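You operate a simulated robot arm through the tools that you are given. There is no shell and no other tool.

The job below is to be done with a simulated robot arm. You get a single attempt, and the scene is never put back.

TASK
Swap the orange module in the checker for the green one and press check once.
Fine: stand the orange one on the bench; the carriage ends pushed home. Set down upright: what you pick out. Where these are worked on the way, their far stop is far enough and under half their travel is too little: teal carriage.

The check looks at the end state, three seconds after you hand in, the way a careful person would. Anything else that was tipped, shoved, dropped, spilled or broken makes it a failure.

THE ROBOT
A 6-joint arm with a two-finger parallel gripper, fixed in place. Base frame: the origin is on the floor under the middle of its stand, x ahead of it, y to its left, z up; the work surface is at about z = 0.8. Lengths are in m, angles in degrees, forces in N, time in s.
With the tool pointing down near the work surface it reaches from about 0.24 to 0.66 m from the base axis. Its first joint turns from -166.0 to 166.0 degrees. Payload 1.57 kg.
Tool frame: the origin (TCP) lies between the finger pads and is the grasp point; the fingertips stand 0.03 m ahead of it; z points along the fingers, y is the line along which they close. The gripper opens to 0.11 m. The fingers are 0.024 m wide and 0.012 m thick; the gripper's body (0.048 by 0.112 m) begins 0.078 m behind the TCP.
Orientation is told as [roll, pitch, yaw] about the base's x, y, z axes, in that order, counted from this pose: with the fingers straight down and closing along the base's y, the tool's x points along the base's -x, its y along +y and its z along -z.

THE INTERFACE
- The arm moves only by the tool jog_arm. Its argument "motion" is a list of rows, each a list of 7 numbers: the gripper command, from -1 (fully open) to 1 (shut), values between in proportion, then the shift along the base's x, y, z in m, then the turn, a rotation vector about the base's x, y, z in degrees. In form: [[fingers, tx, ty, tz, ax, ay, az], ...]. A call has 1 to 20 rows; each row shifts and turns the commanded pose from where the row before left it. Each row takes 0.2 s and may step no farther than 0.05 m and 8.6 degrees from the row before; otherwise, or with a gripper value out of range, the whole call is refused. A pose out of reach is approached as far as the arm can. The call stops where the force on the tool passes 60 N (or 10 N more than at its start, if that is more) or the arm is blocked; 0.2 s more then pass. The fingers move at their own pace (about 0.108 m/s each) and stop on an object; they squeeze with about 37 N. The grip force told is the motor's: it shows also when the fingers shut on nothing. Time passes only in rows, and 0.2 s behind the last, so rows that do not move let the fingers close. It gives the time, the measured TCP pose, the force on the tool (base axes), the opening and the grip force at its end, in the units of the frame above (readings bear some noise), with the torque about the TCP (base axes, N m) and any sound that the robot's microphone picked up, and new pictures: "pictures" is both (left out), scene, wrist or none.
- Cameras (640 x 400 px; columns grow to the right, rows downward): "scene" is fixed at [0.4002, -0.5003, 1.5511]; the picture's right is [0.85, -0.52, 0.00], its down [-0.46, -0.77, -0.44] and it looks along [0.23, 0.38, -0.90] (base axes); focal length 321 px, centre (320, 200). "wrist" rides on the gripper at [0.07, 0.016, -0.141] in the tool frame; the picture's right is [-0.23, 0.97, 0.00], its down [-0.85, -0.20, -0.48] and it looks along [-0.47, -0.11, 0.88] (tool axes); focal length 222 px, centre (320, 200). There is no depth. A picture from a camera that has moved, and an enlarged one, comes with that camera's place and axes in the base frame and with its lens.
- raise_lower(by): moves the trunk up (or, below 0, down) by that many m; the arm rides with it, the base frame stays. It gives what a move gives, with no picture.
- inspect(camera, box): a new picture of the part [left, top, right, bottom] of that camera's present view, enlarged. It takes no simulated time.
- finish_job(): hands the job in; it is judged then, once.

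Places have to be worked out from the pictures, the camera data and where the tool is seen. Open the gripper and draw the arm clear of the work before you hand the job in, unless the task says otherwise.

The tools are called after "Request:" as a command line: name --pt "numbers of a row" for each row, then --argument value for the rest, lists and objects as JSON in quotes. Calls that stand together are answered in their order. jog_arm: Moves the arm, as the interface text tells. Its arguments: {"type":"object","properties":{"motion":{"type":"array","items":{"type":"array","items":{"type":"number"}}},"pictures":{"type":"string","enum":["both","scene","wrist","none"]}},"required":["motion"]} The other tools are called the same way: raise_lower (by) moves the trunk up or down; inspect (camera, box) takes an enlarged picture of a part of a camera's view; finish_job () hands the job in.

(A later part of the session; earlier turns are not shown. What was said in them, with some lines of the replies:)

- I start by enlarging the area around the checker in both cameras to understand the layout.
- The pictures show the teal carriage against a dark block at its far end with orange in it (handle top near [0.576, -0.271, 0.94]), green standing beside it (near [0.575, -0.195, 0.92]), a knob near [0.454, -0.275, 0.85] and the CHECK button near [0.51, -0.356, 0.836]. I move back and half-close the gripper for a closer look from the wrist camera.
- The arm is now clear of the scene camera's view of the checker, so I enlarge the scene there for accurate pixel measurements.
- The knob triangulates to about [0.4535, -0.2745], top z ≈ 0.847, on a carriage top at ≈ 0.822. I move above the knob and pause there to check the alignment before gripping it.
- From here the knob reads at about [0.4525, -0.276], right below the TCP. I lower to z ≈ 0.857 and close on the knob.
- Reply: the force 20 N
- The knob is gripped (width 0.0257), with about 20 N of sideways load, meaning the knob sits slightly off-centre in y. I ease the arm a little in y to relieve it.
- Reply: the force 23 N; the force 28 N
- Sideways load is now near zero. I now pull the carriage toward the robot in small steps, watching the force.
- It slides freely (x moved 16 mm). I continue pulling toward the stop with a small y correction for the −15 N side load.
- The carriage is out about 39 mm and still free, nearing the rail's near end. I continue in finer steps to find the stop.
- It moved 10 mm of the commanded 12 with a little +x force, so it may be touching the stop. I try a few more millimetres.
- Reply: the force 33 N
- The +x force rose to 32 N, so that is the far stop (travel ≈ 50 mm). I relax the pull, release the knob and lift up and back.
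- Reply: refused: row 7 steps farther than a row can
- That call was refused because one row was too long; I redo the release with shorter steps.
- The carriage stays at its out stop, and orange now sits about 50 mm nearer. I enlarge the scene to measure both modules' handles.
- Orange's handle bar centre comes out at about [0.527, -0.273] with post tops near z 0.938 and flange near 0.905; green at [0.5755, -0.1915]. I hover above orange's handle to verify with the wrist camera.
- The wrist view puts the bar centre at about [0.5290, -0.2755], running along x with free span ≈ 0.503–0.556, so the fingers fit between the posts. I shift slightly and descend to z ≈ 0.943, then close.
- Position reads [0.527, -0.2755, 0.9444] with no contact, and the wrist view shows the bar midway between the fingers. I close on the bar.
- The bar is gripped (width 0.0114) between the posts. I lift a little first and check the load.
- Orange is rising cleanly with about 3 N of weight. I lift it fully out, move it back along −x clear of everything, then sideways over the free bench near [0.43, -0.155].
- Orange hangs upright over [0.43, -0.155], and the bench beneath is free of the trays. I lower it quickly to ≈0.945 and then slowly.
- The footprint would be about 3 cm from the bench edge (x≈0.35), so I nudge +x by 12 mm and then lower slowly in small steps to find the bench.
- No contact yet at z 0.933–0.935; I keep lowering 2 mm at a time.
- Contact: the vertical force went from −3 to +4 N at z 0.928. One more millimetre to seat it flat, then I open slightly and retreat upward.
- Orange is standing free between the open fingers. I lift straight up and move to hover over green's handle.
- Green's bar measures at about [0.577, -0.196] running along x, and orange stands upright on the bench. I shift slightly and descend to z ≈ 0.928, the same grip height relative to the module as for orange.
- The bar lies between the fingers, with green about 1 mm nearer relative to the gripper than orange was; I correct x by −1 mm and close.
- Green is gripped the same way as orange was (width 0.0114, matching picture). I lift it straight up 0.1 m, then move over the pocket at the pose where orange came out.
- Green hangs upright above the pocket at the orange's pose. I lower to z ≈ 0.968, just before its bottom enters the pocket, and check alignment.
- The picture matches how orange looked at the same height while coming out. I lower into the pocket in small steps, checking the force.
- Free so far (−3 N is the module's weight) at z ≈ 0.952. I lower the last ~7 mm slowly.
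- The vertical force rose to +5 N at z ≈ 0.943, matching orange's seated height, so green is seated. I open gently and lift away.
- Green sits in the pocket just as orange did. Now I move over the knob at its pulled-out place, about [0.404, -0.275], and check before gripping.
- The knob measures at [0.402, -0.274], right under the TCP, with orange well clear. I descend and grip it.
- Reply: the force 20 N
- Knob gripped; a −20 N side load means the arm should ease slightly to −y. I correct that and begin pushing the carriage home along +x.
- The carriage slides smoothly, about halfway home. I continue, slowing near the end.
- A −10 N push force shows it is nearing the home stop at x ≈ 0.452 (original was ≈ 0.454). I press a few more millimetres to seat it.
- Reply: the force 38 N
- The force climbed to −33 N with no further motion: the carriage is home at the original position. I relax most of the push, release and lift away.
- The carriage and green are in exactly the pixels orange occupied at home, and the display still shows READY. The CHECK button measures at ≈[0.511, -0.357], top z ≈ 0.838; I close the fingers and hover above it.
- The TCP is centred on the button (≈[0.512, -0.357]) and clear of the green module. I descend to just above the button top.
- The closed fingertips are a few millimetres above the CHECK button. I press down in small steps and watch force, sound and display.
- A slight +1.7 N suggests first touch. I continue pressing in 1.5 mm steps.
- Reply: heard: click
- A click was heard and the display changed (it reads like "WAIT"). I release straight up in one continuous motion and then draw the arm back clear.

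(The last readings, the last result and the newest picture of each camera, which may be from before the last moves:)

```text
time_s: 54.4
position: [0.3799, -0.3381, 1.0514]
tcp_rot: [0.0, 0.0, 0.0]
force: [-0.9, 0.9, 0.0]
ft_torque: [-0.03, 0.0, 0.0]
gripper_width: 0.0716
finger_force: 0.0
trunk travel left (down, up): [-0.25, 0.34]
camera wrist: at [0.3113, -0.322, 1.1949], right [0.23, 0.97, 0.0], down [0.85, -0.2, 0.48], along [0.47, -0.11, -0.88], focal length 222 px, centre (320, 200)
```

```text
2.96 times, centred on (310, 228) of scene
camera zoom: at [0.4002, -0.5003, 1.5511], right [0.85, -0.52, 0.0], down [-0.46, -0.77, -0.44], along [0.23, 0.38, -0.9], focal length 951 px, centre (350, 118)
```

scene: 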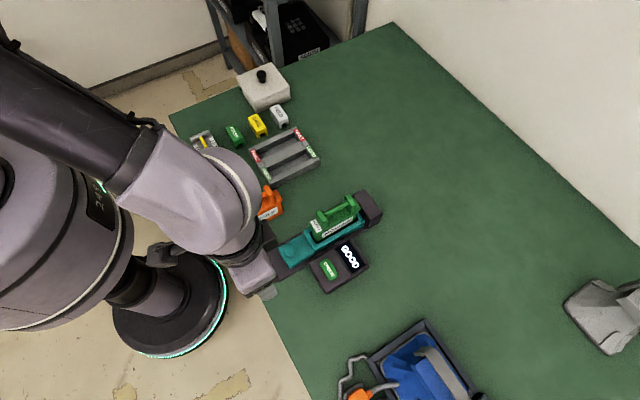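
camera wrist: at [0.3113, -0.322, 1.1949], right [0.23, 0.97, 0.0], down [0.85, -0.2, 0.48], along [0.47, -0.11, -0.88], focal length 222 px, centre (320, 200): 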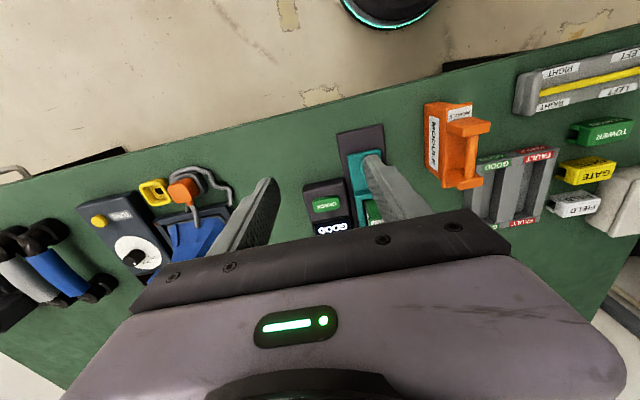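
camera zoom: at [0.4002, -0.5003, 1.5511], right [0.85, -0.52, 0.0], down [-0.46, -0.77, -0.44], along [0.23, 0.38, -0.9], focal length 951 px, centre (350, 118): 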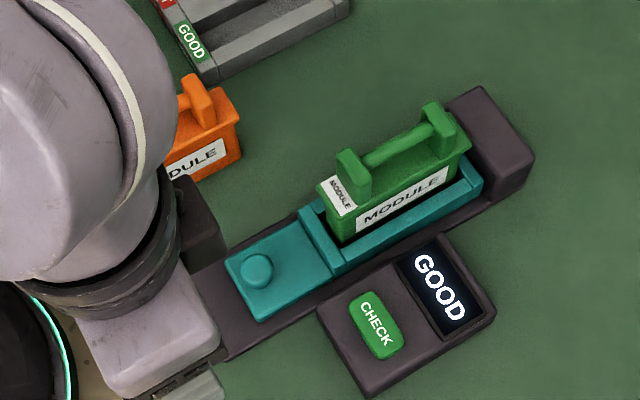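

The display now reads GOOD, green is seated with the carriage home, and orange stands upright on the bench. I open the gripper fully, raise the arm clear and take a last look.

Request:
jog_arm --pt "-1 -0.02 0 0.04 0 0 0" --pt "-1 0 0 0.04 0 0 0" --pt "-1 0 0 0 0 0 0" --pt "-1 0 0 0 0 0 0" --pictures "both"

Request:
inspect --camera "scene" --box '[225, 160, 395, 295]'

Request:
inspect --camera "wrist" --box '[260, 80, 560, 260]'

```text
time_s: 55.4
position: [0.3603, -0.3371, 1.1339]
tcp_rot: [0.0, 0.1, -0.1]
force: [-1.0, -0.3, -0.2]
ft_torque: [-0.02, 0.01, -0.01]
gripper_width: 0.1098
finger_force: 0.1
trunk travel left (down, up): [-0.25, 0.34]
camera wrist: at [0.2911, -0.3204, 1.278], right [0.23, 0.97, 0.0], down [0.85, -0.2, 0.48], along [0.47, -0.11, -0.88], focal length 222 px, centre (320, 200)
```

scene: 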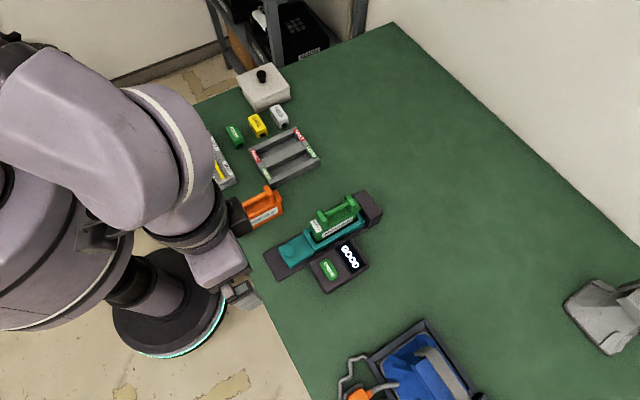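
wrist: 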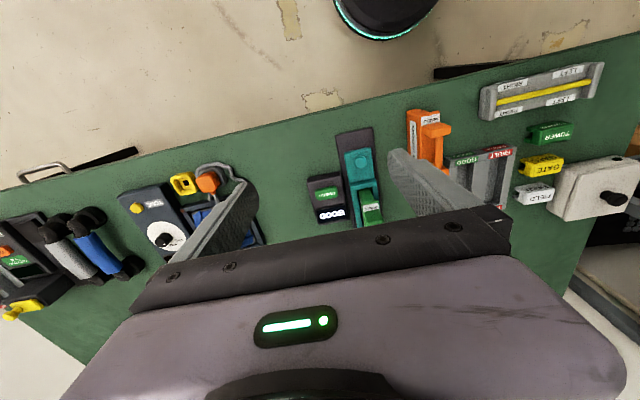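

```text
2.96 times, centred on (310, 228) of scene
camera zoom: at [0.4002, -0.5003, 1.5511], right [0.85, -0.52, 0.0], down [-0.46, -0.77, -0.44], along [0.23, 0.38, -0.9], focal length 951 px, centre (350, 118)
```

zoom: 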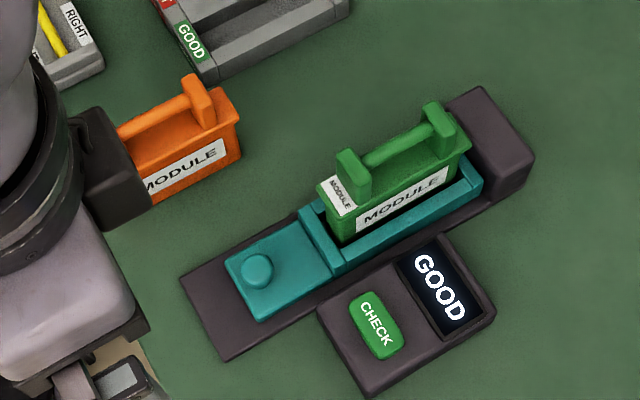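

```text
2.13 times, centred on (410, 170) of wrist
camera zoom: at [0.2911, -0.3204, 1.278], right [0.23, 0.97, 0.0], down [0.85, -0.2, 0.48], along [0.47, -0.11, -0.88], focal length 474 px, centre (128, 264)
```

zoom: 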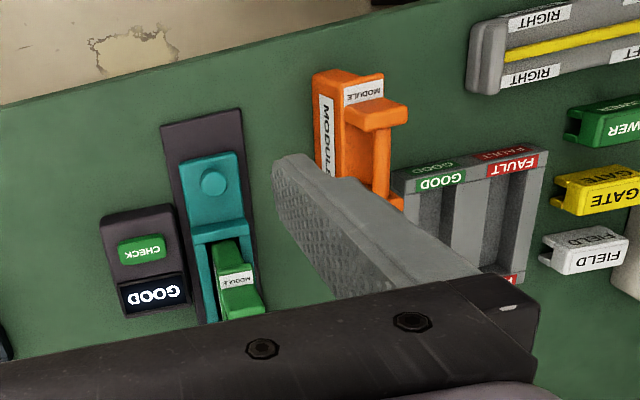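

Everything is in its end state: green is in the checker, the carriage is home, the display shows GOOD after one press, and orange stands upright on the bench. The gripper is open and the arm is clear, so I hand in.

Request:
finish_job

```text
The job is handed in.
```

The orange module is out of the checker and the green one is in. I pressed CHECK once, heard one click, and the display went from READY to GOOD.

- **Carriage:** I pulled the teal carriage out to its far stop, about 50 mm, before swapping. Afterwards I pushed it back home, and it ended in its original position.
- **Orange module:** It stands upright on the bench beside the checker, about 4 cm in from the near edge.
- **Everything else:** The pictures show nothing else tipped or moved. I left the gripper open and the arm clear of the work.

I handed the job in and have not seen the check's verdict.
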